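You operate a simulated robot arm through the tools that you are given. There is no shell and no other tool. Be economical: measure what you need, move in short steps, check, and stop when the job is done.

Carry out the task below with a simulated two-armed robot. There is one attempt and no reset: what you move stays moved.

## Task
On the low table top, fold the beige cloth in half, so that its two short edges meet.

The check looks at the end state, three seconds after you hand in, the way a careful person would. Anything else that was tipped, shoved, dropped, spilled or broken makes it a failure. Flat cloth is picked up by pressing the open fingertips on it (5 to 10 N) and closing them slowly along it; thin cloth reads only 2 to 8 mm in the jaws.

## Robot
Two 7-joint arms with two-finger parallel grippers on one trunk, on a base that drives. Base frame: it is fixed to the floor where the robot stands at the start and does not move with it; the origin is under the middle of the robot, x ahead of it, y to its left, z up; the surface under the hand at the start is at about z = 770. Units: mm, degrees, N and s.
The left shoulder is at the start at [50, 177, 1104], the right one opposite. With the tool pointing down near the work surface each hand reaches from about 220 to 700 mm from the robot's upright axis, wherever it stands, measured 20 degrees to its own side. Places, roughly: low table top [700, 400, 800]. Payload 3.43 kg a hand.
The TCP of each hand is the grasp point between the finger pads, 34 mm short of the fingertips. In the tool frame z runs along the fingers and y along their closing line. Largest opening 128 mm; finger width 24, thickness 12; the body of the gripper, 48 by 130 mm, starts 96 mm behind the TCP.
Orientation is that of the tool frame in the base frame, as a unit quaternion [x, y, z, w]. With the fingers straight down and closing along the base's y, the tool's x points along the base's -x, its y along +y and its z along -z.

## Interface
- The arms move only by the tool drive_tool. It takes "left_targets", "right_targets" or both (then of equal length, played together; a hand with none holds still); each is a list of rows, each a list of 3 entries, a list of its own where there are three numbers: the shift along the tool's x, y, z in units of 100 mm (1.0 is 100 mm), then the turn, a rotation vector about the tool's x, y, z in units of 60 degrees (1.0 is 60 degrees), then the opening, from 0 (shut) to 1 (fully open). In form: [[[x, y, z], [rx, ry, rz], jaw], ...]. A call has 1 to 20 rows; each row is the pose to reach, as a shift and turn from the pose commanded when the call began, along the tool's axes at that moment. A call with a number of a shift or a turn outside -1 to 1 is refused whole. Each row takes 0.2 s and may step no farther than 50 mm and 8.6 degrees from the row before; otherwise, or with a gripper value out of range, the whole call is refused. A pose out of reach is approached as far as the arm can. The call stops where the force on the tool passes 40 N (or 10 N more than at its start, if that is more) or the arm is blocked; 0.2 s more then pass. Each finger travels about 108 mm/s and halts on what it meets, pressing with about 41 N; the grip force reading is that of the motor and also rises with nothing between the fingers. The clock runs only during rows and for 0.2 s after the last one: add rows that repeat a pose to give the fingers time. It gives the time, the measured TCP pose, the force on the tool (base axes), the opening and the grip force at its end, in the units of the frame above (readings bear some noise), with the torque about the TCP (base axes, N m) and any sound that the robot's microphone picked up.
- Cameras (640 x 400 px; columns grow to the right, rows downward): "scene" is now at [142.7, -23.9, 1244.8]; the picture's right is [-0.33, -0.94, 0.00], its down [-0.73, 0.26, -0.64] and it looks along [0.60, -0.21, -0.77] (base axes); focal length 278 px, centre (320, 200). "left" rides on the left gripper at [76, 11, -160] in its tool frame; the picture's right is [-0.15, 0.99, 0.00], its down [-0.88, -0.13, -0.46] and it looks along [-0.45, -0.07, 0.89] (tool axes); focal length 234 px, centre (320, 200). "right" rides on the right gripper at [76, -11, -160] in its tool frame; the picture's right is [0.15, 0.99, 0.00], its down [-0.88, 0.13, -0.46] and it looks along [-0.45, 0.07, 0.89] (tool axes); focal length 234 px, centre (320, 200). There is no depth. A picture from a camera that has moved, and an enlarged one, comes with that camera's place and axes in the base frame and with its lens.
- snapshot(camera): a new picture of that camera. The clock stands still meanwhile.
- move_column(by): slides the trunk up (or, below 0, down) by that many mm; the arms and the scene camera ride with it, the base frame stays. It gives what a move gives, with no picture.
- base_move(legs): drives the robot by 1 to 6 legs, each [ahead, turn to the left] in mm and degrees, along the robot's own axes; the way and the turn of a leg run together, so that a leg with both is an arc; at most 1500 mm and 180 degrees a leg. The arms and the cameras ride along, it lands a little off, and it stops where it bumps. It gives what a move gives.
- pan_tilt(pan, tilt): turns the head with the scene camera to pan (to the left, within 80 degrees either way) and tilt (down, from -29 to 69), counted from straight ahead of the robot. It gives what a move gives.
- inspect(camera, box): a new picture of the part [left, top, right, bottom] of that camera's present view, enlarged. The clock stands still meanwhile.
- sign_off(): hands the job in; it is judged then, once.

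Work in short steps. Places have to be worked out from the pictures, the camera data and where the tool is seen: move nearer, look again, correct. Check each grasp and each placing, and mend what went wrong. You have 120 turns and 100 pictures in all, those below and enlarged ones among them. Open the grippers and draw the arms clear of the work before you hand the job in, unless the task says otherwise; then end with one line.

The tools are called as a command line: name --argument value ..., lists and objects as JSON in quotes. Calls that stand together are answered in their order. drive_tool: Moves the arms, as the interface text tells. Its arguments: {"type":"object","properties":{"left_targets":{"type":"array","items":{"type":"array"}},"right_targets":{"type":"array","items":{"type":"array"}}},"required":[]} The other tools are called the same way: move_column (by) slides the trunk up or down; base_move (legs) drives the base; pan_tilt (pan, tilt) turns the head that bears the scene camera; snapshot (camera) takes a picture; inspect (camera, box) takes an enlarged picture of a part of a camera's view; sign_off () hands the job in.

At the start:

```text
t: 0.0
left_tcp_pos: [438.3, 60.1, 955.0]
left_tool_rot: [-0.001, 1.0, 0.001, -0.001]
left_wrist_force: [1.4, 0.2, 1.3]
left_ft_torque: [0.02, 0.01, -0.01]
left_finger_gap: 128.1
left_grip_force: 0.0
right_tcp_pos: [443.5, -358.2, 943.8]
right_tool_rot: [0.0, 1.0, 0.0, 0.001]
right_wrist_force: [-0.6, 0.3, -0.7]
right_ft_torque: [-0.01, 0.01, 0.02]
right_finger_gap: 127.9
right_grip_force: 0.1
trunk travel left (down, up): [-275.0, 126.0]
robot x, y, heading: [-2.7, -1.4, 0.1]
head pan, tilt: [-19.6, 50.5]
```

scene: 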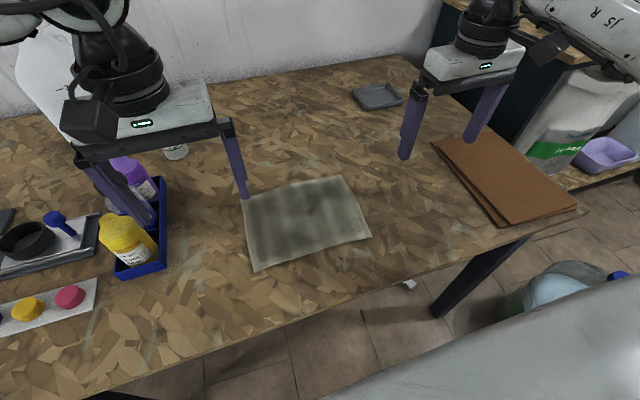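
right: 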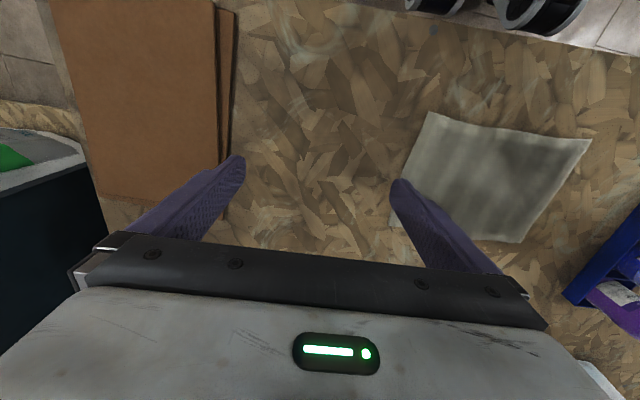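
left: 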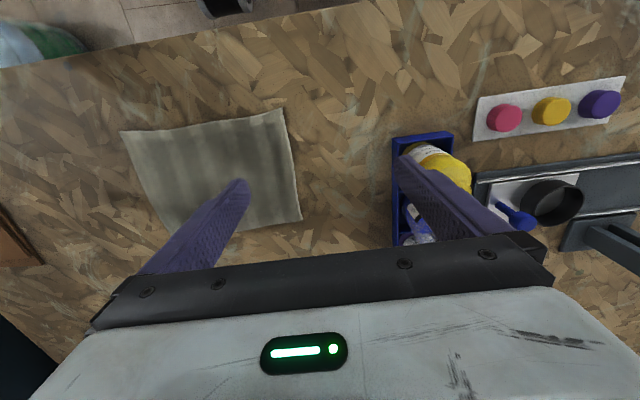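

From all three views the cloth spans about x 385–570 and y −222 to +14 at z≈770, so its short edges lie along x. I'll take the left short edge with both hands, left hand at the far corner and right hand at the near one. First I move both toward it, still high.

drive_tool --left_targets '[[[-0.2, -0.15, 0.1], [0, 0, 0], 0.8], [[-0.4, -0.3, 0.2], [0, 0, 0], 0.6], [[-0.6, -0.45, 0.3], [0, 0, 0], 0.4], [[-0.8, -0.6, 0.4], [0, 0, 0], 0.25], [[-1.0, -0.75, 0.5], [0, 0, 0], 0.25]]' --right_targets '[[[0.07, 0.2, 0], [0, 0, 0], 0.8], [[0.14, 0.4, 0], [0, 0, 0], 0.6], [[0.21, 0.6, 0], [0, 0, 0], 0.4], [[0.28, 0.8, 0], [0, 0, 0], 0.25], [[0.33, 1.0, 0], [0, 0, 0], 0.25]]'

```text
t: 1.2
left_tcp_pos: [537.7, -16.5, 903.4]
left_tool_rot: [-0.001, 1.0, 0.0, 0.0]
left_wrist_force: [0.1, 0.6, 0.1]
left_ft_torque: [0.05, 0.03, 0.02]
left_finger_gap: 31.9
left_grip_force: 0.0
right_tcp_pos: [410.0, -257.3, 941.9]
right_tool_rot: [0.001, 1.0, 0.0, 0.0]
right_wrist_force: [1.3, -0.2, 0.0]
right_ft_torque: [-0.01, 0.04, -0.01]
right_finger_gap: 32.3
right_grip_force: 0.1
trunk travel left (down, up): [-275.0, 126.0]
robot x, y, heading: [-0.6, 0.4, 0.0]
head pan, tilt: [-19.6, 50.5]
```

Both moved as commanded. I'll bring the right hand in stepwise, first by 100 mm, and shift the left hand to x≈550.

drive_tool --left_targets '[[[-0.05, 0, 0], [0, 0, 0], 0.25], [[-0.12, 0, 0], [0, 0, 0], 0.25], [[-0.12, 0, 0], [0, 0, 0], 0.25], [[-0.12, 0, 0.1], [0, 0, 0], 0.25], [[-0.12, 0, 0.2], [0, 0, 0], 0.25]]' --right_targets '[[[0, 0.2, 0], [0, 0, 0], 0.25], [[0, 0.4, 0], [0, 0, 0], 0.25], [[0, 0.6, 0], [0, 0, 0], 0.25], [[0, 0.8, 0], [0, 0, 0], 0.25], [[0, 1.0, 0], [0, 0, 0], 0.25]]'

snapshot --camera "scene"

snapshot --camera "left"

```text
t: 2.4
left_tcp_pos: [549.1, -15.5, 883.9]
left_tool_rot: [0.0, 1.0, 0.0, 0.0]
left_wrist_force: [0.6, -0.3, 0.5]
left_ft_torque: [-0.01, -0.01, -0.03]
left_finger_gap: 32.1
left_grip_force: 0.1
right_tcp_pos: [410.2, -158.3, 943.1]
right_tool_rot: [0.0, 1.0, 0.0, 0.0]
right_wrist_force: [0.4, 0.4, 0.0]
right_ft_torque: [0.01, 0.01, -0.01]
right_finger_gap: 32.2
right_grip_force: 0.1
trunk travel left (down, up): [-275.0, 126.0]
robot x, y, heading: [1.2, 1.3, 0.0]
head pan, tilt: [-19.6, 50.5]
```

```text
96 pictures are left
camera scene: at [142.8, -23.7, 1244.8], right [-0.33, -0.94, 0.0], down [-0.73, 0.26, -0.64], along [0.6, -0.21, -0.77], focal length 278 px, centre (320, 200)
```

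scene: 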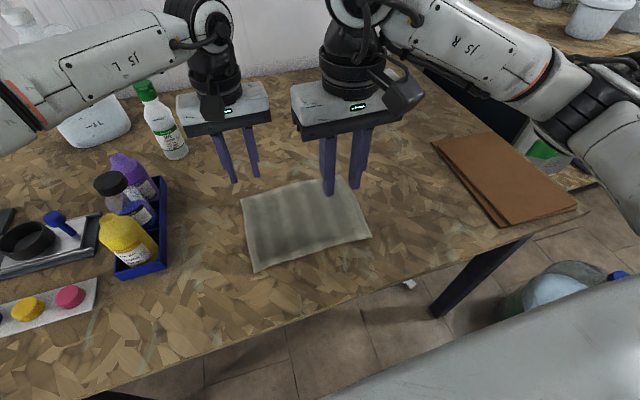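

```text
95 pictures are left
camera left: at [472.7, -4.7, 1043.0], right [0.14, 0.99, 0.0], down [0.88, -0.13, 0.46], along [0.45, -0.07, -0.89], focal length 234 px, centre (320, 200)
```

left: 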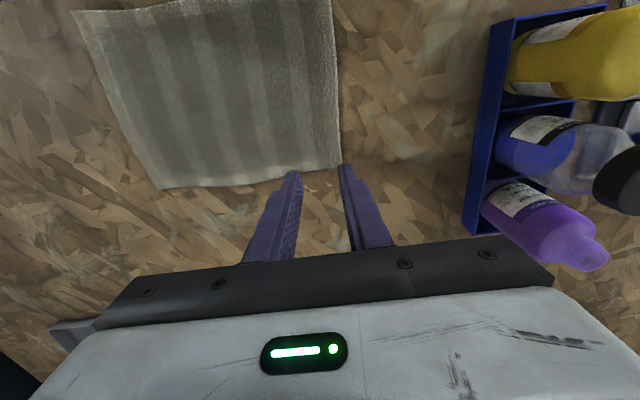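

Left fingers sit about right over the far corner (corner ≈ [566, 6], edge y≈16 at the near end). I'll bring the right hand to y≈−9, x≈400 while keeping height offset, checking clearance to the left wrist.

drive_tool --left_targets '[[[-0.03, 0, 0], [0, 0, 0], 0.25], [[-0.03, -0.02, 0], [0, 0, 0], 0.25], [[-0.03, -0.02, 0], [0, 0, 0], 0.25], [[-0.03, -0.02, 0], [0, 0, 0], 0.25], [[-0.03, -0.02, 0], [0, 0, 0], 0.25]]' --right_targets '[[[0.1, 0.2, 0], [0, 0, 0], 0.25], [[0.1, 0.4, 0], [0, 0, 0], 0.25], [[0.1, 0.6, 0], [0, 0, 0], 0.25], [[0.1, 0.75, 0], [0, 0, 0], 0.25], [[0.1, 0.9, 0], [0, 0, 0], 0.25]]'

snapshot --camera "scene"

```text
t: 3.6
left_tcp_pos: [551.8, -16.8, 885.7]
left_tool_rot: [0.0, 1.0, 0.001, 0.0]
left_wrist_force: [0.1, 0.2, 0.4]
left_ft_torque: [0.01, 0.02, 0.02]
left_finger_gap: 32.1
left_grip_force: 0.0
right_tcp_pos: [400.1, -72.3, 942.6]
right_tool_rot: [0.001, 1.0, 0.0, 0.0]
right_wrist_force: [-0.3, -0.7, -0.1]
right_ft_torque: [0.02, 0.01, 0.02]
right_finger_gap: 31.7
right_grip_force: 0.2
trunk travel left (down, up): [-275.0, 126.0]
robot x, y, heading: [1.4, -2.6, -0.1]
head pan, tilt: [-19.6, 50.5]
```

```text
94 pictures are left
camera scene: at [142.7, -23.8, 1244.8], right [-0.33, -0.94, 0.0], down [-0.73, 0.26, -0.64], along [0.6, -0.21, -0.77], focal length 278 px, centre (320, 200)
```

scene: 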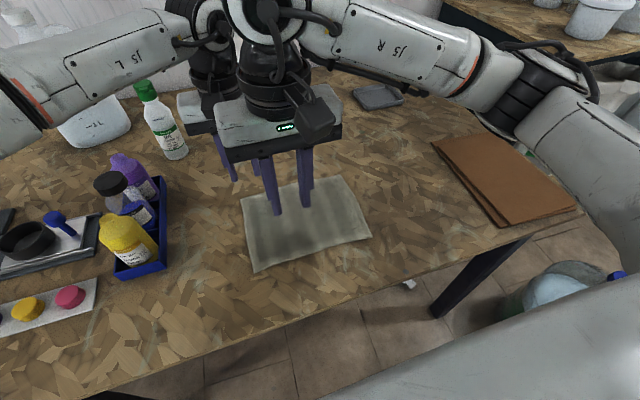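

Clearance looks adequate; the right wrist is about 150 mm nearer than the left. I move the right hand the last 63 mm slowly.

drive_tool --right_targets '[[[0, 0.12, 0], [0, 0, 0], 0.25], [[0, 0.24, 0], [0, 0, 0], 0.25], [[0, 0.36, 0], [0, 0, 0], 0.25], [[0, 0.48, 0], [0, 0, 0], 0.25], [[0, 0.56, 0], [0, 0, 0], 0.25], [[0, 0.63, 0], [0, 0, 0], 0.25]]'

snapshot --camera "right"

snapshot --camera "scene"

```text
t: 5.0
left_tcp_pos: [550.1, -17.9, 884.2]
left_tool_rot: [-0.001, 1.0, -0.001, 0.0]
left_wrist_force: [-0.1, -0.1, 0.1]
left_ft_torque: [0.0, -0.01, -0.01]
left_finger_gap: 31.9
left_grip_force: 0.0
right_tcp_pos: [400.3, -6.0, 940.8]
right_tool_rot: [0.0, 1.0, 0.0, -0.001]
right_wrist_force: [0.4, -0.1, -0.1]
right_ft_torque: [-0.02, -0.03, 0.02]
right_finger_gap: 32.3
right_grip_force: 0.1
trunk travel left (down, up): [-275.0, 126.0]
robot x, y, heading: [-0.0, 7.2, -0.3]
head pan, tilt: [-19.6, 50.5]
```

```text
93 pictures are left
camera right: at [325.5, -16.9, 1099.4], right [-0.15, 0.99, 0.0], down [0.88, 0.13, 0.46], along [0.45, 0.07, -0.89], focal length 234 px, centre (320, 200)
```

right: 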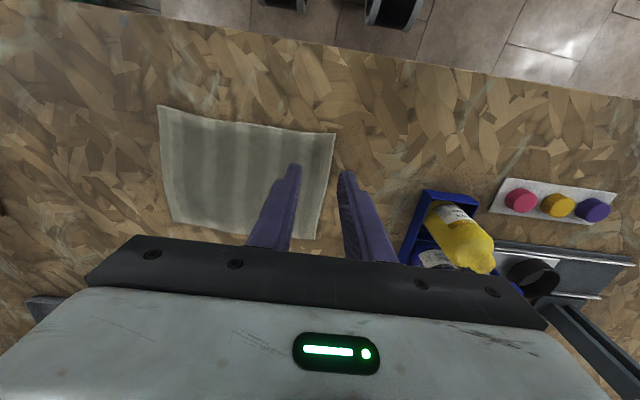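

```text
92 pictures are left
camera scene: at [142.7, -23.9, 1244.8], right [-0.33, -0.94, 0.0], down [-0.73, 0.26, -0.64], along [0.6, -0.21, -0.77], focal length 278 px, centre (320, 200)
```

scene: 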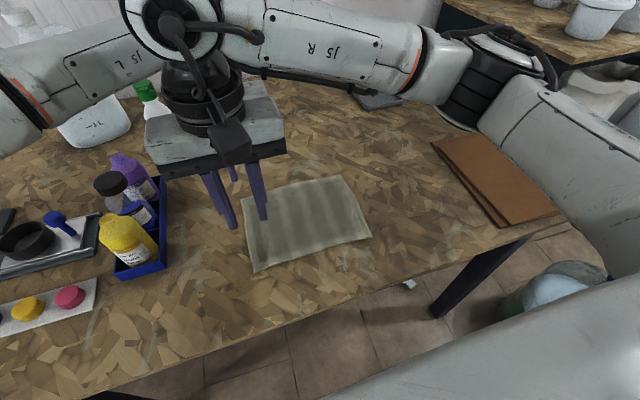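

Both hands are placed over the left edge. Lower both to about 10–15 mm above the cloth (right −4 mm in y).

drive_tool --left_targets '[[[0, 0, 0.1], [0, 0, 0], 0.25], [[0, 0, 0.2], [0, 0, 0], 0.25], [[0, 0, 0.3], [0, 0, 0], 0.25], [[0, 0, 0.4], [0, 0, 0], 0.25], [[0, 0, 0.5], [0, 0, 0], 0.25], [[0, 0, 0.6], [0, 0, 0], 0.25]]' --right_targets '[[[0, -0.04, 0.2], [0, 0, 0], 0.25], [[0, -0.04, 0.4], [0, 0, 0], 0.25], [[0, -0.04, 0.6], [0, 0, 0], 0.25], [[0, -0.04, 0.8], [0, 0, 0], 0.25], [[0, -0.04, 0.9], [0, 0, 0], 0.25], [[0, -0.04, 1.0], [0, 0, 0], 0.25]]'

drive_tool --right_targets '[[[0, 0, 0.08], [0, 0, 0], 0.25], [[0, 0, 0.15], [0, 0, 0], 0.25]]'

snapshot --camera "left"

snapshot --camera "right"

```text
t: 6.4
left_tcp_pos: [552.0, -17.6, 825.5]
left_tool_rot: [-0.001, 1.0, 0.0, 0.0]
left_wrist_force: [0.4, 0.1, 0.6]
left_ft_torque: [-0.01, 0.02, 0.0]
left_finger_gap: 32.0
left_grip_force: 0.1
right_tcp_pos: [401.9, -9.2, 842.6]
right_tool_rot: [0.0, 1.0, -0.001, 0.0]
right_wrist_force: [-0.3, -0.1, -0.4]
right_ft_torque: [0.0, -0.03, -0.03]
right_finger_gap: 32.2
right_grip_force: 0.1
trunk travel left (down, up): [-275.0, 126.0]
robot x, y, heading: [-5.2, -4.4, -0.1]
head pan, tilt: [-19.6, 50.5]
```

```text
t: 7.0
left_tcp_pos: [552.1, -16.5, 825.3]
left_tool_rot: [-0.001, 1.0, -0.001, 0.0]
left_wrist_force: [-0.2, 0.2, -1.1]
left_ft_torque: [-0.01, 0.03, -0.02]
left_finger_gap: 32.0
left_grip_force: 0.0
right_tcp_pos: [401.4, -9.3, 827.6]
right_tool_rot: [-0.001, 1.0, 0.0, 0.0]
right_wrist_force: [0.3, 0.6, 0.7]
right_ft_torque: [0.04, 0.0, 0.01]
right_finger_gap: 32.1
right_grip_force: 0.0
trunk travel left (down, up): [-275.0, 126.0]
robot x, y, heading: [2.4, -0.8, 0.0]
head pan, tilt: [-19.6, 50.5]
```

```text
91 pictures are left
camera left: at [477.1, -5.8, 984.3], right [0.14, 0.99, 0.0], down [0.88, -0.13, 0.46], along [0.45, -0.07, -0.89], focal length 234 px, centre (320, 200)
```

left: 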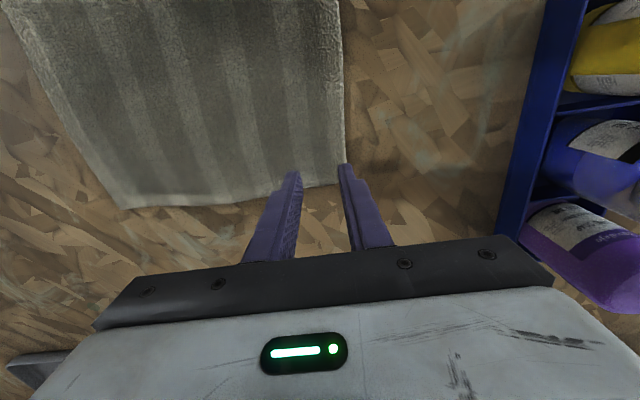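

```text
90 pictures are left
camera right: at [326.6, -20.0, 985.9], right [-0.15, 0.99, 0.0], down [0.88, 0.13, 0.46], along [0.45, 0.07, -0.89], focal length 234 px, centre (320, 200)
```

right: 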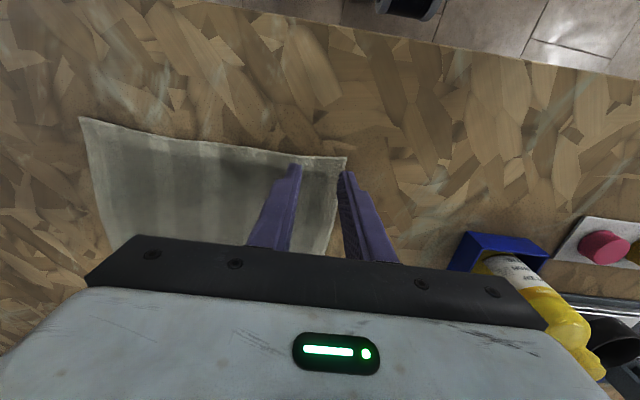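

Corners now fix at about [570, 3] and [387, 15]; the outer fingers straddle the edge. I shift both 6 mm inward and lower until just before contact.

drive_tool --left_targets '[[[0, -0.06, 0], [0, 0, 0], 0.25], [[0, -0.06, 0.08], [0, 0, 0], 0.25], [[0, -0.06, 0.14], [0, 0, 0], 0.25], [[0, -0.06, 0.18], [0, 0, 0], 0.25]]' --right_targets '[[[-0.03, -0.06, 0], [0, 0, 0], 0.25], [[-0.03, -0.06, 0.08], [0, 0, 0], 0.25], [[-0.03, -0.06, 0.16], [0, 0, 0], 0.25], [[-0.03, -0.06, 0.2], [0, 0, 0], 0.25]]'

```text
t: 8.0
left_tcp_pos: [551.5, -23.3, 807.7]
left_tool_rot: [0.0, 1.0, -0.001, 0.001]
left_wrist_force: [1.1, 0.5, 3.4]
left_ft_torque: [-0.03, -0.05, 0.01]
left_finger_gap: 32.2
left_grip_force: 0.0
right_tcp_pos: [403.7, -16.2, 808.9]
right_tool_rot: [0.0, 1.0, 0.0, -0.001]
right_wrist_force: [-0.2, -0.2, 2.6]
right_ft_torque: [-0.03, 0.02, -0.03]
right_finger_gap: 32.0
right_grip_force: 0.0
trunk travel left (down, up): [-275.0, 126.0]
robot x, y, heading: [-2.0, -0.8, 0.2]
head pan, tilt: [-19.6, 50.5]
```

Contact is starting (about 3 N each). I press 2 mm further in small steps to read the stiffness.

drive_tool --left_targets '[[[0, 0, 0.01], [0, 0, 0], 0.25], [[0, 0, 0.02], [0, 0, 0], 0.25], [[0, 0, 0.02], [0, 0, 0], 0.25]]' --right_targets '[[[0, 0, 0.01], [0, 0, 0], 0.25], [[0, 0, 0.02], [0, 0, 0], 0.25], [[0, 0, 0.02], [0, 0, 0], 0.25]]'

```text
t: 8.8
left_tcp_pos: [552.2, -24.1, 807.3]
left_tool_rot: [-0.001, 1.0, 0.0, 0.001]
left_wrist_force: [2.3, 0.2, 9.3]
left_ft_torque: [0.01, -0.05, 0.01]
left_finger_gap: 31.9
left_grip_force: 0.0
right_tcp_pos: [405.0, -17.0, 807.0]
right_tool_rot: [0.0, 1.0, 0.0, 0.001]
right_wrist_force: [-2.3, -3.4, 12.0]
right_ft_torque: [-0.11, 0.02, 0.0]
right_finger_gap: 31.9
right_grip_force: 0.0
trunk travel left (down, up): [-275.0, 126.0]
robot x, y, heading: [1.9, 1.6, 0.1]
head pan, tilt: [-19.6, 50.5]
```

Forces are 9 and 12 N; I ease both by about 1 mm and close the fingers slowly.

drive_tool --left_targets '[[[0, 0, -0.005], [0, 0, 0], 0.25], [[0, 0, -0.005], [0, 0, 0], 0.22], [[0, 0, -0.005], [0, 0, 0], 0.19], [[0, 0, -0.005], [0, 0, 0], 0.16], [[0, 0, -0.005], [0, 0, 0], 0.13], [[0, 0, -0.005], [0, 0, 0], 0.1], [[0, 0, -0.005], [0, 0, 0], 0.07], [[0, 0, -0.005], [0, 0, 0], 0.04], [[0, 0, -0.005], [0, 0, 0], 0.02], [[0, 0, -0.005], [0, 0, 0], 0], [[0, 0, -0.005], [0, 0, 0], 0], [[0, 0, -0.005], [0, 0, 0], 0]]' --right_targets '[[[0, 0, -0.01], [0, 0, 0], 0.25], [[0, 0, -0.01], [0, 0, 0], 0.22], [[0, 0, -0.01], [0, 0, 0], 0.19], [[0, 0, -0.01], [0, 0, 0], 0.16], [[0, 0, -0.01], [0, 0, 0], 0.13], [[0, 0, -0.01], [0, 0, 0], 0.1], [[0, 0, -0.01], [0, 0, 0], 0.07], [[0, 0, -0.01], [0, 0, 0], 0.04], [[0, 0, -0.01], [0, 0, 0], 0.02], [[0, 0, -0.01], [0, 0, 0], 0], [[0, 0, -0.01], [0, 0, 0], 0], [[0, 0, -0.01], [0, 0, 0], 0]]'

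snapshot --camera "left"

snapshot --camera "right"

```text
t: 11.4
left_tcp_pos: [552.4, -22.9, 806.7]
left_tool_rot: [0.0, 1.0, 0.0, 0.001]
left_wrist_force: [-0.1, 0.6, 12.0]
left_ft_torque: [-0.01, 0.01, 0.0]
left_finger_gap: 3.8
left_grip_force: 37.9
right_tcp_pos: [403.7, -15.1, 807.7]
right_tool_rot: [0.0, 1.0, -0.001, 0.0]
right_wrist_force: [0.6, 1.3, 5.7]
right_ft_torque: [0.05, -0.02, 0.06]
right_finger_gap: 3.6
right_grip_force: 38.4
trunk travel left (down, up): [-275.0, 126.0]
robot x, y, heading: [1.7, 0.2, 0.2]
head pan, tilt: [-19.6, 50.5]
```

```text
89 pictures are left
camera left: at [475.4, -12.3, 966.1], right [0.14, 0.99, 0.0], down [0.88, -0.13, 0.46], along [0.45, -0.07, -0.89], focal length 234 px, centre (320, 200)
```

left: 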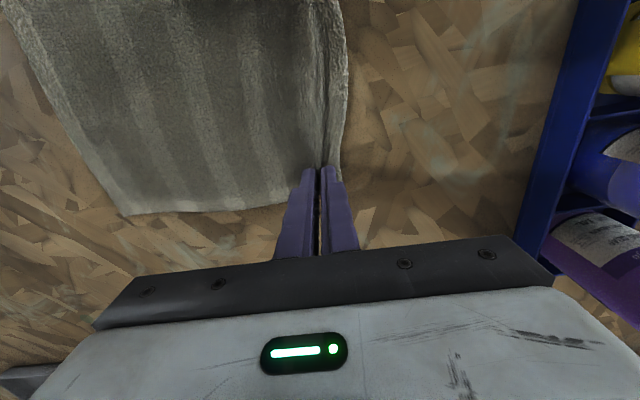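

```text
88 pictures are left
camera right: at [328.3, -26.2, 965.8], right [-0.15, 0.99, 0.0], down [0.88, 0.13, 0.46], along [0.45, 0.07, -0.89], focal length 234 px, centre (320, 200)
```

right: 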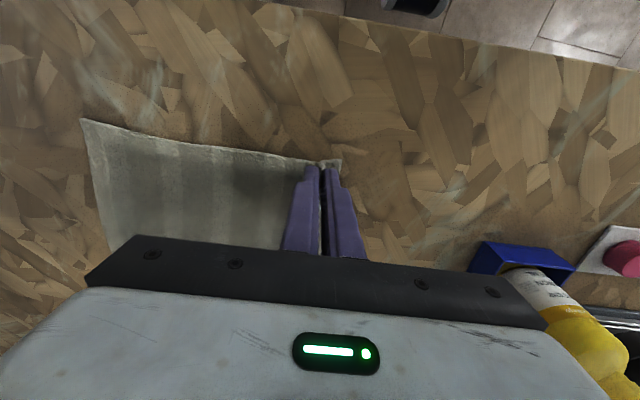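

Both hands read 3.6–3.8 mm with the ridge of cloth pinched, so both grasps hold. I start the fold: lift and carry both hands together along an arc toward −y, first half.

drive_tool --left_targets '[[[0, -0.03, -0.05], [0, 0, 0], 0], [[0, -0.08, -0.12], [0, 0, 0], 0], [[0, -0.15, -0.2], [0, 0, 0], 0], [[0, -0.22, -0.27], [0, 0, 0], 0], [[0, -0.3, -0.33], [0, 0, 0], 0], [[0, -0.4, -0.39], [0, 0, 0], 0], [[0, -0.5, -0.44], [0, 0, 0], 0], [[0, -0.6, -0.48], [0, 0, 0], 0], [[0, -0.7, -0.5], [0, 0, 0], 0]]' --right_targets '[[[0, -0.03, -0.05], [0, 0, 0], 0], [[0, -0.08, -0.12], [0, 0, 0], 0], [[0, -0.15, -0.2], [0, 0, 0], 0], [[0, -0.22, -0.27], [0, 0, 0], 0], [[0, -0.3, -0.33], [0, 0, 0], 0], [[0, -0.4, -0.39], [0, 0, 0], 0], [[0, -0.5, -0.44], [0, 0, 0], 0], [[0, -0.6, -0.48], [0, 0, 0], 0], [[0, -0.7, -0.5], [0, 0, 0], 0]]'

snapshot --camera "scene"

snapshot --camera "right"

snapshot --camera "left"

```text
t: 13.4
left_tcp_pos: [559.2, -82.5, 854.8]
left_tool_rot: [-0.012, 1.0, 0.0, -0.002]
left_wrist_force: [-4.4, -0.3, 1.5]
left_ft_torque: [-0.04, 0.15, -0.02]
left_finger_gap: 3.5
left_grip_force: 38.2
right_tcp_pos: [407.0, -85.5, 856.5]
right_tool_rot: [0.0, 1.0, 0.0, 0.002]
right_wrist_force: [4.6, 0.4, 0.1]
right_ft_torque: [0.03, -0.1, 0.04]
right_finger_gap: 3.5
right_grip_force: 38.4
trunk travel left (down, up): [-275.0, 126.0]
robot x, y, heading: [-0.7, 0.3, 0.3]
head pan, tilt: [-19.6, 50.5]
```

```text
87 pictures are left
camera scene: at [143.0, -23.6, 1244.8], right [-0.33, -0.94, 0.0], down [-0.73, 0.26, -0.64], along [0.6, -0.21, -0.77], focal length 278 px, centre (320, 200)
```

scene: 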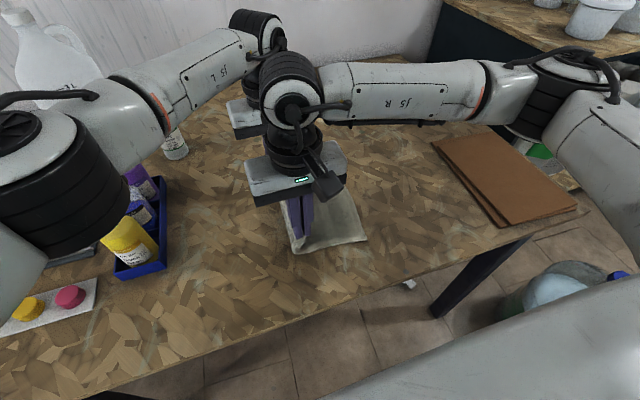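

```text
86 pictures are left
camera right: at [330.5, -96.5, 1015.3], right [-0.15, 0.99, 0.0], down [0.88, 0.13, 0.46], along [0.45, 0.07, -0.89], focal length 234 px, centre (320, 200)
```

right: 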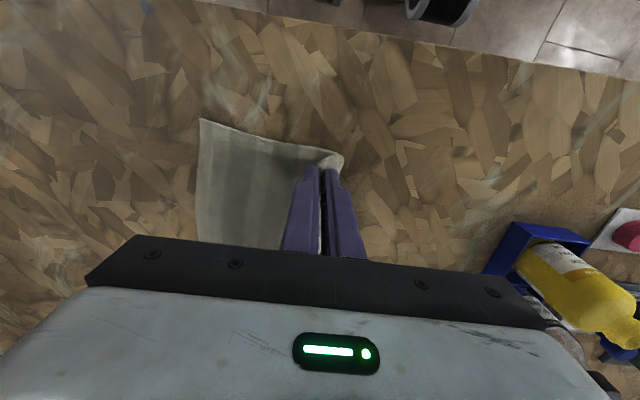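

```text
85 pictures are left
camera left: at [483.9, -73.4, 1014.1], right [0.12, 0.99, 0.0], down [0.88, -0.11, 0.45], along [0.45, -0.06, -0.89], focal length 234 px, centre (320, 200)
```

left: 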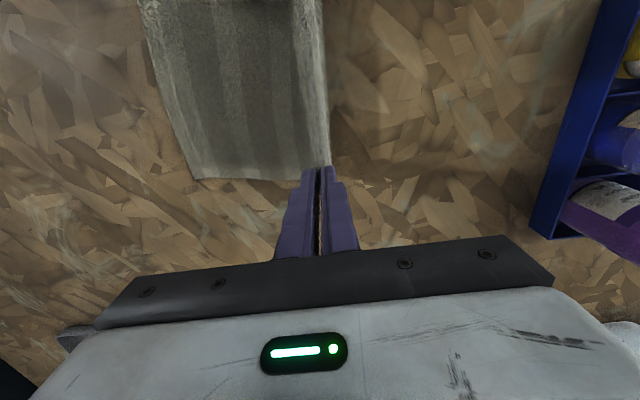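

Folding works, but the left hand lags about 12 mm and tilted slightly: either a reach limit or touching arms. I take an enlarged look at the wrists before going on.

inspect --camera "scene" --box '[200, 0, 400, 260]'

```text
1.54 times, centred on (300, 130) of scene
camera zoom: at [143.0, -23.6, 1244.8], right [-0.33, -0.94, 0.0], down [-0.73, 0.26, -0.64], along [0.6, -0.21, -0.77], focal length 428 px, centre (351, 308)
```

zoom: 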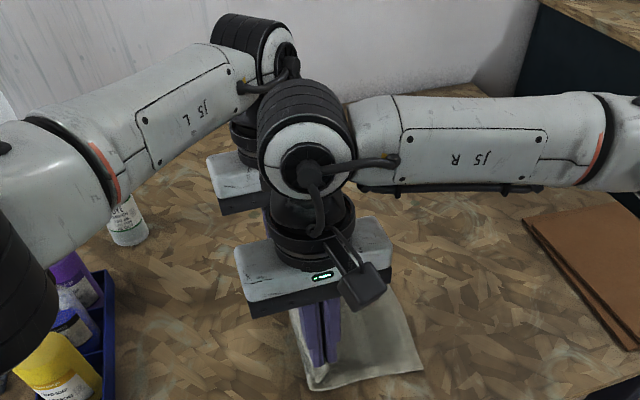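

The wrist joints are close together, so the left arm can't comfortably go further right. Turning the whole base right carries both hands in the fold direction and gives the left arm room, so I turn by −8° and then correct.

base_move --legs '[[0, -8]]'

snapshot --camera "scene"

snapshot --camera "right"

```text
t: 14.4
left_tcp_pos: [542.9, -160.8, 855.8]
left_tool_rot: [0.058, 0.998, 0.0, 0.0]
left_wrist_force: [-4.5, -0.1, 0.6]
left_ft_torque: [0.0, 0.2, 0.08]
left_finger_gap: 3.8
left_grip_force: 38.8
right_tcp_pos: [390.7, -141.9, 855.2]
right_tool_rot: [0.07, 0.998, 0.0, 0.0]
right_wrist_force: [4.9, 0.0, 0.1]
right_ft_torque: [-0.01, -0.12, 0.08]
right_finger_gap: 3.6
right_grip_force: 37.8
trunk travel left (down, up): [-275.0, 126.0]
robot x, y, heading: [-0.9, 1.5, -8.0]
head pan, tilt: [-19.6, 50.5]
```

```text
83 pictures are left
camera scene: at [137.8, -43.7, 1244.8], right [-0.46, -0.89, 0.0], down [-0.68, 0.36, -0.64], along [0.56, -0.29, -0.77], focal length 278 px, centre (320, 200)
```

scene: 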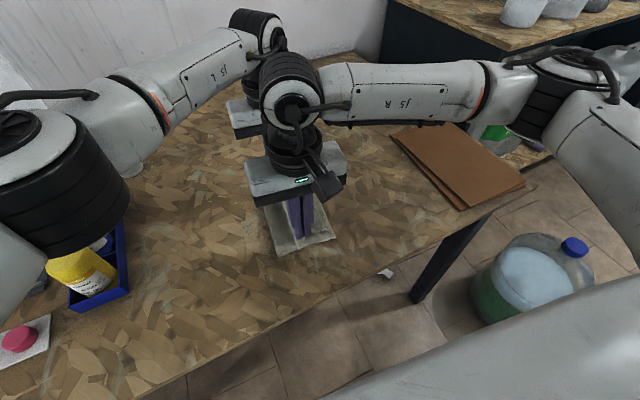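

```text
82 pictures are left
camera right: at [313.2, -141.7, 1015.0], right [-0.01, 1.0, 0.0], down [0.89, 0.01, 0.46], along [0.46, 0.0, -0.89], focal length 234 px, centre (320, 200)
```

right: 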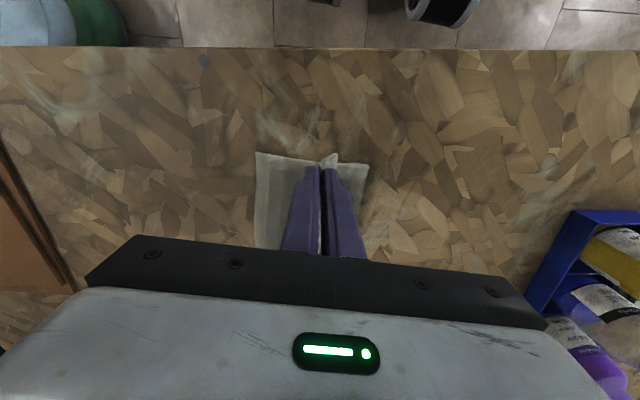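

The turn went cleanly and the cloth follows. Now I straighten both hands (8° back about vertical), restore the 148 mm spacing and back the left hand off a bit before a second turn.

drive_tool --left_targets '[[[-0.03, 0.07, 0], [0, 0, -0.03], 0], [[-0.06, 0.14, 0], [0, 0, -0.06], 0], [[-0.09, 0.2, 0], [0, 0, -0.09], 0], [[-0.12, 0.26, 0], [0, 0, -0.11], 0], [[-0.14, 0.32, 0], [0, 0, -0.133], 0], [[-0.14, 0.32, 0], [0, 0, -0.133], 0]]' --right_targets '[[[-0.03, 0.02, 0], [0, 0, -0.03], 0], [[-0.06, 0.04, 0], [0, 0, -0.06], 0], [[-0.09, 0.06, 0], [0, 0, -0.09], 0], [[-0.12, 0.07, 0], [0, 0, -0.11], 0], [[-0.13, 0.08, 0], [0, 0, -0.133], 0], [[-0.13, 0.08, 0], [0, 0, -0.133], 0]]'

```text
t: 15.8
left_tcp_pos: [560.4, -130.9, 855.5]
left_tool_rot: [-0.011, 1.0, 0.0, -0.001]
left_wrist_force: [-9.8, -0.8, 0.8]
left_ft_torque: [-0.03, 0.33, -0.05]
left_finger_gap: 3.7
left_grip_force: 37.9
right_tcp_pos: [405.1, -135.6, 857.2]
right_tool_rot: [0.0, 1.0, 0.001, 0.002]
right_wrist_force: [9.3, -0.3, -0.2]
right_ft_torque: [0.01, -0.32, -0.07]
right_finger_gap: 3.5
right_grip_force: 38.0
trunk travel left (down, up): [-275.0, 126.0]
robot x, y, heading: [-0.8, -0.4, -8.1]
head pan, tilt: [-19.6, 50.5]
```

The left hand keeps a steady offset (+8 mm in x), stretching the cloth at about 9 N. I bring it in by 9 mm and trim its yaw.

drive_tool --left_targets '[[[0.03, -0.01, 0], [0, 0, 0.01], 0], [[0.06, -0.03, 0], [0, 0, 0.02], 0], [[0.09, -0.05, 0], [0, 0, 0.022], 0], [[0.09, -0.05, 0], [0, 0, 0.022], 0]]'

```text
t: 16.8
left_tcp_pos: [552.2, -134.7, 854.3]
left_tool_rot: [0.001, 1.0, 0.0, 0.0]
left_wrist_force: [-0.8, -0.2, 0.3]
left_ft_torque: [-0.03, 0.03, -0.03]
left_finger_gap: 3.5
left_grip_force: 38.0
right_tcp_pos: [403.4, -134.6, 856.1]
right_tool_rot: [0.0, 1.0, 0.0, -0.001]
right_wrist_force: [0.9, -0.2, 0.0]
right_ft_torque: [0.01, -0.03, -0.07]
right_finger_gap: 3.5
right_grip_force: 38.2
trunk travel left (down, up): [-275.0, 126.0]
robot x, y, heading: [-0.8, -1.4, -8.4]
head pan, tilt: [-19.6, 50.5]
```

Tension is gone and both hands are at y≈−135, square. Second turn of −7°.

base_move --legs '[[0, -7]]'

```text
t: 17.8
left_tcp_pos: [531.1, -202.9, 854.1]
left_tool_rot: [0.063, 0.998, 0.001, 0.0]
left_wrist_force: [-0.2, -0.3, 0.6]
left_ft_torque: [0.01, 0.02, 0.13]
left_finger_gap: 3.8
left_grip_force: 37.8
right_tcp_pos: [383.6, -183.7, 858.2]
right_tool_rot: [0.063, 0.998, 0.0, 0.001]
right_wrist_force: [0.7, -0.2, 0.0]
right_ft_torque: [-0.01, -0.01, 0.09]
right_finger_gap: 3.8
right_grip_force: 38.7
trunk travel left (down, up): [-275.0, 126.0]
robot x, y, heading: [-0.6, 2.6, -15.2]
head pan, tilt: [-19.6, 50.5]
```

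Hands are now near y −203/−184. I straighten them by 7° and move to about [552, −200] and [404, −192], still 50 mm up, then look.

drive_tool --left_targets '[[[-0.05, 0.01, 0], [0, 0, -0.03], 0], [[-0.1, 0.03, 0], [0, 0, -0.06], 0], [[-0.15, 0.04, 0], [0, 0, -0.09], 0], [[-0.2, 0.056, 0], [0, 0, -0.12], 0], [[-0.2, 0.056, 0.15], [0, 0, -0.12], 0]]' --right_targets '[[[-0.05, -0.01, 0], [0, 0, -0.03], 0], [[-0.1, -0.03, 0], [0, 0, -0.06], 0], [[-0.15, -0.04, 0], [0, 0, -0.09], 0], [[-0.21, -0.057, 0], [0, 0, -0.12], 0], [[-0.21, -0.057, 0.18], [0, 0, -0.12], 0]]'

snapshot --camera "right"

snapshot --camera "left"

snapshot --camera "scene"

```text
t: 19.0
left_tcp_pos: [556.4, -196.7, 842.3]
left_tool_rot: [-0.005, 1.0, -0.002, -0.001]
left_wrist_force: [-2.0, 0.4, -0.4]
left_ft_torque: [0.0, 0.06, -0.03]
left_finger_gap: 3.5
left_grip_force: 38.0
right_tcp_pos: [405.1, -193.8, 837.9]
right_tool_rot: [0.0, 1.0, 0.0, 0.002]
right_wrist_force: [1.8, -0.4, 0.3]
right_ft_torque: [-0.02, -0.07, -0.06]
right_finger_gap: 3.7
right_grip_force: 38.3
trunk travel left (down, up): [-275.0, 126.0]
robot x, y, heading: [-1.0, 0.8, -14.9]
head pan, tilt: [-19.6, 50.5]
```

```text
81 pictures are left
camera right: at [328.7, -203.7, 996.8], right [-0.15, 0.99, 0.0], down [0.88, 0.13, 0.46], along [0.45, 0.07, -0.89], focal length 234 px, centre (320, 200)
```

right: 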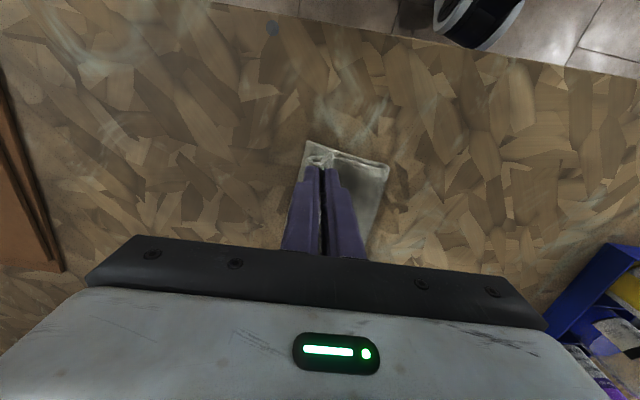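

```text
80 pictures are left
camera left: at [480.2, -186.3, 1001.6], right [0.14, 0.99, 0.0], down [0.88, -0.12, 0.46], along [0.45, -0.06, -0.89], focal length 234 px, centre (320, 200)
```

left: 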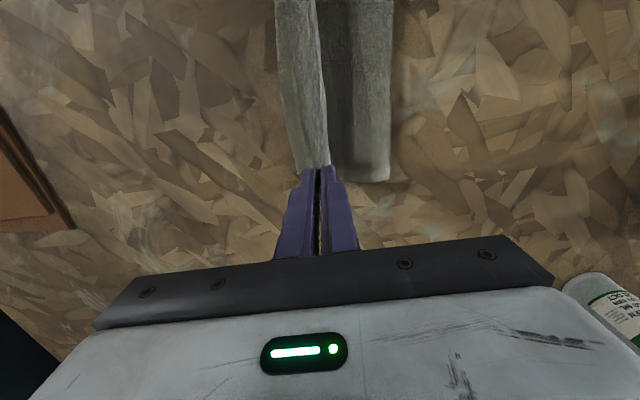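

```text
79 pictures are left
camera scene: at [131.3, -60.1, 1244.8], right [-0.57, -0.82, 0.0], down [-0.63, 0.44, -0.64], along [0.52, -0.36, -0.77], focal length 278 px, centre (320, 200)
```

scene: 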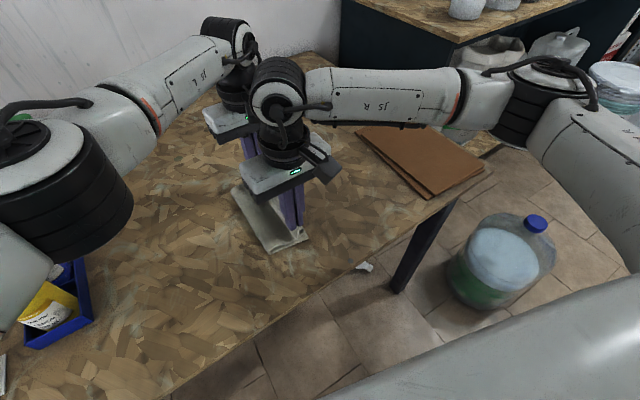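

The lower layer's edge has shifted slightly from the pinch (near corner ≈ y −210, far ≈ −217). Opening while pressed will push the edge about 29 mm past the pinch, so I aim for y≈−183 right and −191 left and lower close to the cloth.

drive_tool --left_targets '[[[0.02, 0.03, 0.05], [0, 0, 0.005], 0], [[0.04, 0.055, 0.15], [0, 0, 0.01], 0], [[0.04, 0.055, 0.24], [0, 0, 0.01], 0], [[0.04, 0.055, 0.3], [0, 0, 0.01], 0]]' --right_targets '[[[0, 0.06, 0.05], [0, 0, 0], 0], [[0, 0.11, 0.13], [0, 0, 0], 0], [[0, 0.11, 0.2], [0, 0, 0], 0], [[0, 0.11, 0.26], [0, 0, 0], 0]]'

snapshot --camera "right"

snapshot --camera "left"

```text
t: 20.0
left_tcp_pos: [546.4, -192.7, 814.1]
left_tool_rot: [0.004, 1.0, -0.001, 0.002]
left_wrist_force: [-3.6, 4.0, 17.2]
left_ft_torque: [0.07, 0.12, -0.01]
left_finger_gap: 3.5
left_grip_force: 38.1
right_tcp_pos: [404.5, -181.4, 815.3]
right_tool_rot: [-0.001, 1.0, -0.002, 0.003]
right_wrist_force: [0.5, 0.0, 7.0]
right_ft_torque: [-0.05, -0.02, -0.06]
right_finger_gap: 3.6
right_grip_force: 37.6
trunk travel left (down, up): [-275.0, 126.0]
robot x, y, heading: [-0.3, -2.0, -15.1]
head pan, tilt: [-19.6, 50.5]
```

```text
78 pictures are left
camera right: at [327.8, -192.2, 973.5], right [-0.15, 0.99, 0.0], down [0.88, 0.13, 0.46], along [0.46, 0.07, -0.89], focal length 234 px, centre (320, 200)
```

right: 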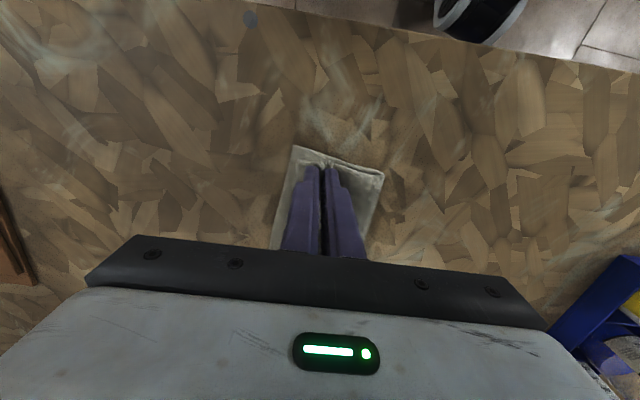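

```text
77 pictures are left
camera left: at [470.0, -181.1, 973.0], right [0.16, 0.99, 0.0], down [0.88, -0.14, 0.46], along [0.45, -0.07, -0.89], focal length 234 px, centre (320, 200)
```

left: 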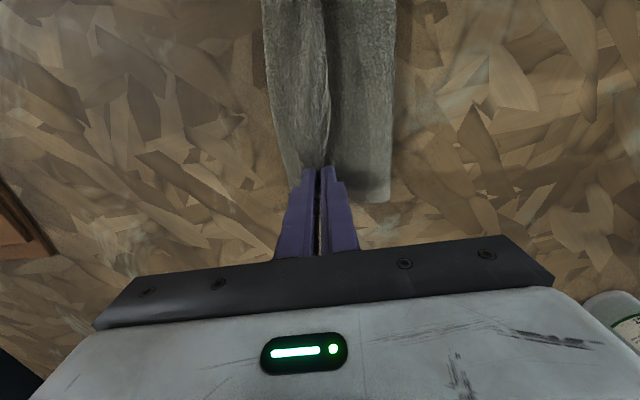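

Contact made: 17 N left, 7 N right. I ease the left by 2.5 mm and open both slowly while lightly pressed so the pinched ridge spreads flat.

drive_tool --left_targets '[[[0, 0, -0.025], [0, 0, 0], 0], [[0, 0, -0.025], [0, 0, 0], 0.04], [[0, 0, -0.02], [0, 0, 0], 0.07], [[0, 0, -0.01], [0, 0, 0], 0.1], [[0, 0, 0], [0, 0, 0], 0.13], [[0, 0, 0.01], [0, 0, 0], 0.16], [[0, 0, 0.01], [0, 0, 0], 0.19], [[0, 0, 0.01], [0, 0, 0], 0.22], [[0, 0, 0.01], [0, 0, 0], 0.25]]' --right_targets '[[[0, 0, 0], [0, 0, 0], 0], [[0, 0, 0], [0, 0, 0], 0.04], [[0, 0, 0.01], [0, 0, 0], 0.07], [[0, 0, 0.01], [0, 0, 0], 0.1], [[0, 0, 0.02], [0, 0, 0], 0.13], [[0, 0, 0.025], [0, 0, 0], 0.16], [[0, 0, 0.03], [0, 0, 0], 0.19], [[0, 0, 0.03], [0, 0, 0], 0.22], [[0, 0, 0.03], [0, 0, 0], 0.25]]'

snapshot --camera "right"

snapshot --camera "left"

```text
t: 22.0
left_tcp_pos: [547.7, -194.2, 810.0]
left_tool_rot: [0.005, 1.0, -0.001, -0.001]
left_wrist_force: [1.0, -0.9, 4.6]
left_ft_torque: [0.03, 0.01, 0.0]
left_finger_gap: 31.2
left_grip_force: 0.0
right_tcp_pos: [403.9, -181.2, 812.2]
right_tool_rot: [-0.001, 1.0, 0.0, 0.001]
right_wrist_force: [0.5, 3.1, 9.7]
right_ft_torque: [-0.04, -0.01, -0.02]
right_finger_gap: 28.8
right_grip_force: 0.0
trunk travel left (down, up): [-275.0, 126.0]
robot x, y, heading: [2.8, 0.8, -15.3]
head pan, tilt: [-19.6, 50.5]
```

```text
76 pictures are left
camera right: at [327.9, -190.8, 970.0], right [-0.15, 0.99, 0.0], down [0.88, 0.13, 0.46], along [0.45, 0.07, -0.89], focal length 234 px, centre (320, 200)
```

right: 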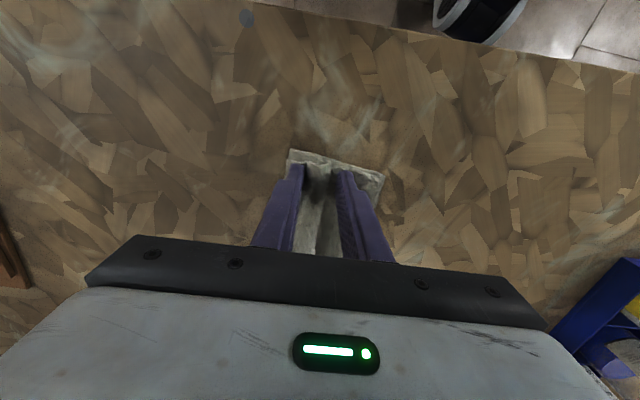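

```text
75 pictures are left
camera left: at [471.7, -182.5, 969.2], right [0.16, 0.99, 0.0], down [0.88, -0.14, 0.46], along [0.45, -0.07, -0.89], focal length 234 px, centre (320, 200)
```

left: 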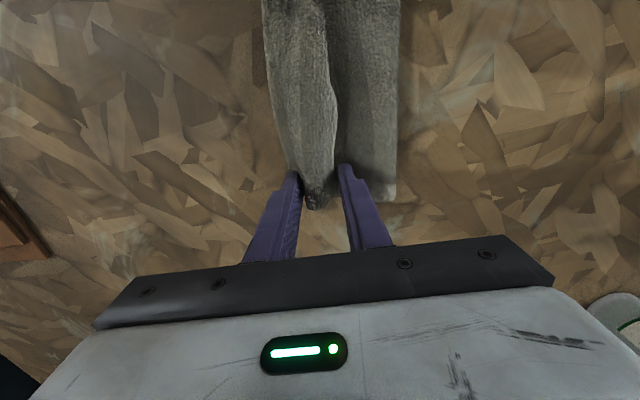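

The ridge has been released. I raise both hands straight up to see how the cloth lies.

drive_tool --left_targets '[[[0, 0, -0.1], [0, 0, 0], 0.25], [[0, 0, -0.3], [0, 0, 0], 0.25], [[0, 0, -0.6], [0, 0, 0], 0.25], [[0, 0, -0.9], [0, 0, 0], 0.25]]' --right_targets '[[[0, 0, -0.1], [0, 0, 0], 0.25], [[0, 0, -0.3], [0, 0, 0], 0.25], [[0, 0, -0.6], [0, 0, 0], 0.25], [[0, 0, -0.9], [0, 0, 0], 0.25]]'

snapshot --camera "right"

snapshot --camera "left"

inspect --camera "scene" --box '[180, 120, 380, 280]'

```text
t: 23.0
left_tcp_pos: [546.3, -191.1, 903.3]
left_tool_rot: [0.004, 1.0, 0.0, 0.0]
left_wrist_force: [0.0, -0.8, -0.3]
left_ft_torque: [-0.01, -0.01, 0.0]
left_finger_gap: 31.9
left_grip_force: 0.2
right_tcp_pos: [401.4, -180.7, 900.8]
right_tool_rot: [-0.001, 1.0, 0.001, 0.001]
right_wrist_force: [0.6, -0.7, -0.2]
right_ft_torque: [-0.03, -0.01, 0.01]
right_finger_gap: 32.3
right_grip_force: 0.1
trunk travel left (down, up): [-275.0, 126.0]
robot x, y, heading: [-1.0, -3.7, -15.3]
head pan, tilt: [-19.6, 50.5]
```

```text
74 pictures are left
camera right: at [325.6, -191.7, 1059.3], right [-0.15, 0.99, 0.0], down [0.88, 0.13, 0.46], along [0.45, 0.07, -0.89], focal length 234 px, centre (320, 200)
```

right: 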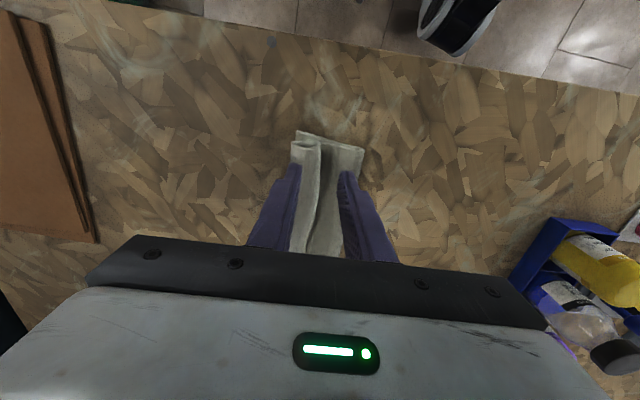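

```text
73 pictures are left
camera left: at [470.7, -180.0, 1061.0], right [0.16, 0.99, 0.0], down [0.88, -0.14, 0.46], along [0.45, -0.07, -0.89], focal length 234 px, centre (320, 200)
```

left: 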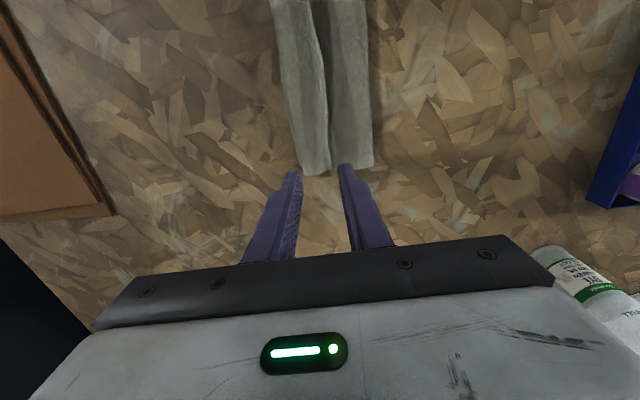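

```text
2.50 times, centred on (280, 200) of scene
camera zoom: at [130.9, -59.9, 1244.8], right [-0.57, -0.82, 0.0], down [-0.63, 0.44, -0.64], along [0.52, -0.36, -0.77], focal length 696 px, centre (420, 200)
```

zoom: 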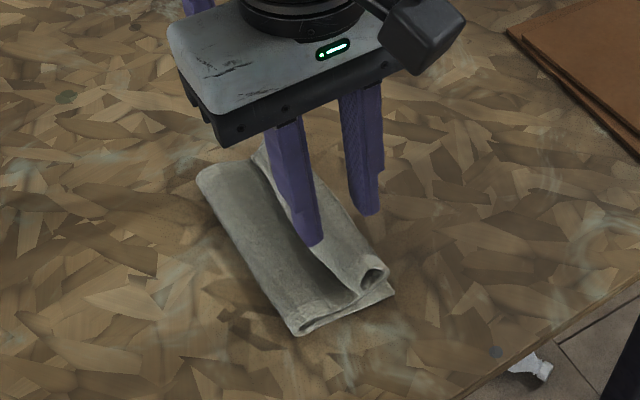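

The top edge seems curled into a tube instead of lying flat. I move the hands aside for a clear look.

drive_tool --left_targets '[[[0, 0.2, -0.1], [0, 0, 0], 0.25], [[0, 0.4, -0.2], [0, 0, 0], 0.25], [[0, 0.6, -0.2], [0, 0, 0], 0.25], [[0, 0.8, -0.2], [0, 0, 0], 0.25], [[0, 1.0, -0.2], [0, 0, 0], 0.25]]' --right_targets '[[[0, -0.2, -0.1], [0, 0, 0], 0.25], [[0, -0.4, -0.2], [0, 0, 0], 0.25], [[0, -0.6, -0.2], [0, 0, 0], 0.25], [[0, -0.8, -0.2], [0, 0, 0], 0.25], [[0, -1.0, -0.2], [0, 0, 0], 0.25]]'

inspect --camera "scene" --box '[180, 120, 380, 280]'

snapshot --camera "right"

snapshot --camera "left"

```text
t: 24.2
left_tcp_pos: [547.4, -93.4, 918.4]
left_tool_rot: [0.005, 1.0, 0.0, 0.0]
left_wrist_force: [-0.4, 0.6, -0.3]
left_ft_torque: [0.03, -0.01, 0.02]
left_finger_gap: 32.1
left_grip_force: 0.1
right_tcp_pos: [404.0, -282.5, 919.7]
right_tool_rot: [-0.001, 1.0, -0.001, 0.0]
right_wrist_force: [-0.4, 0.1, -0.6]
right_ft_torque: [0.0, -0.02, -0.02]
right_finger_gap: 31.9
right_grip_force: 0.1
trunk travel left (down, up): [-275.0, 126.0]
robot x, y, heading: [-0.0, 0.8, -15.0]
head pan, tilt: [-19.6, 50.5]
```

```text
2.50 times, centred on (280, 200) of scene
camera zoom: at [131.1, -60.0, 1244.8], right [-0.57, -0.82, 0.0], down [-0.63, 0.44, -0.64], along [0.52, -0.36, -0.77], focal length 696 px, centre (420, 200)
```

zoom: 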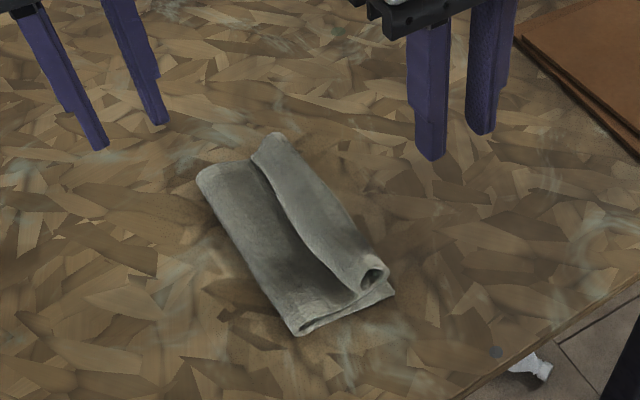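

```text
70 pictures are left
camera right: at [328.5, -292.1, 1078.3], right [-0.15, 0.99, 0.0], down [0.88, 0.13, 0.46], along [0.45, 0.07, -0.89], focal length 234 px, centre (320, 200)
```

right: 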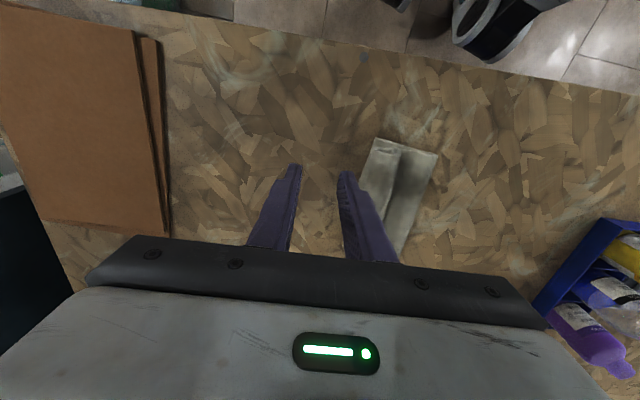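

```text
69 pictures are left
camera left: at [471.6, -81.7, 1077.7], right [0.16, 0.99, 0.0], down [0.88, -0.14, 0.46], along [0.45, -0.07, -0.89], focal length 234 px, centre (320, 200)
```

left: 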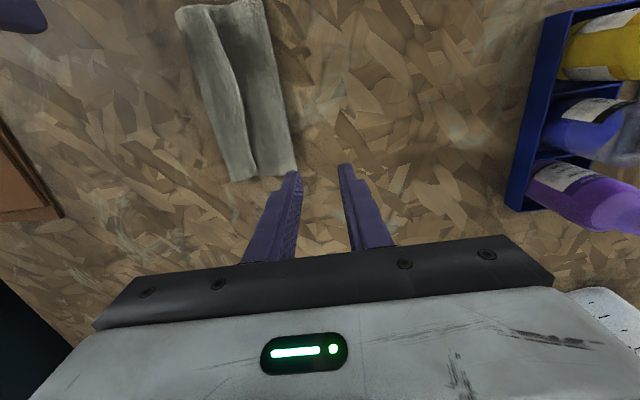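

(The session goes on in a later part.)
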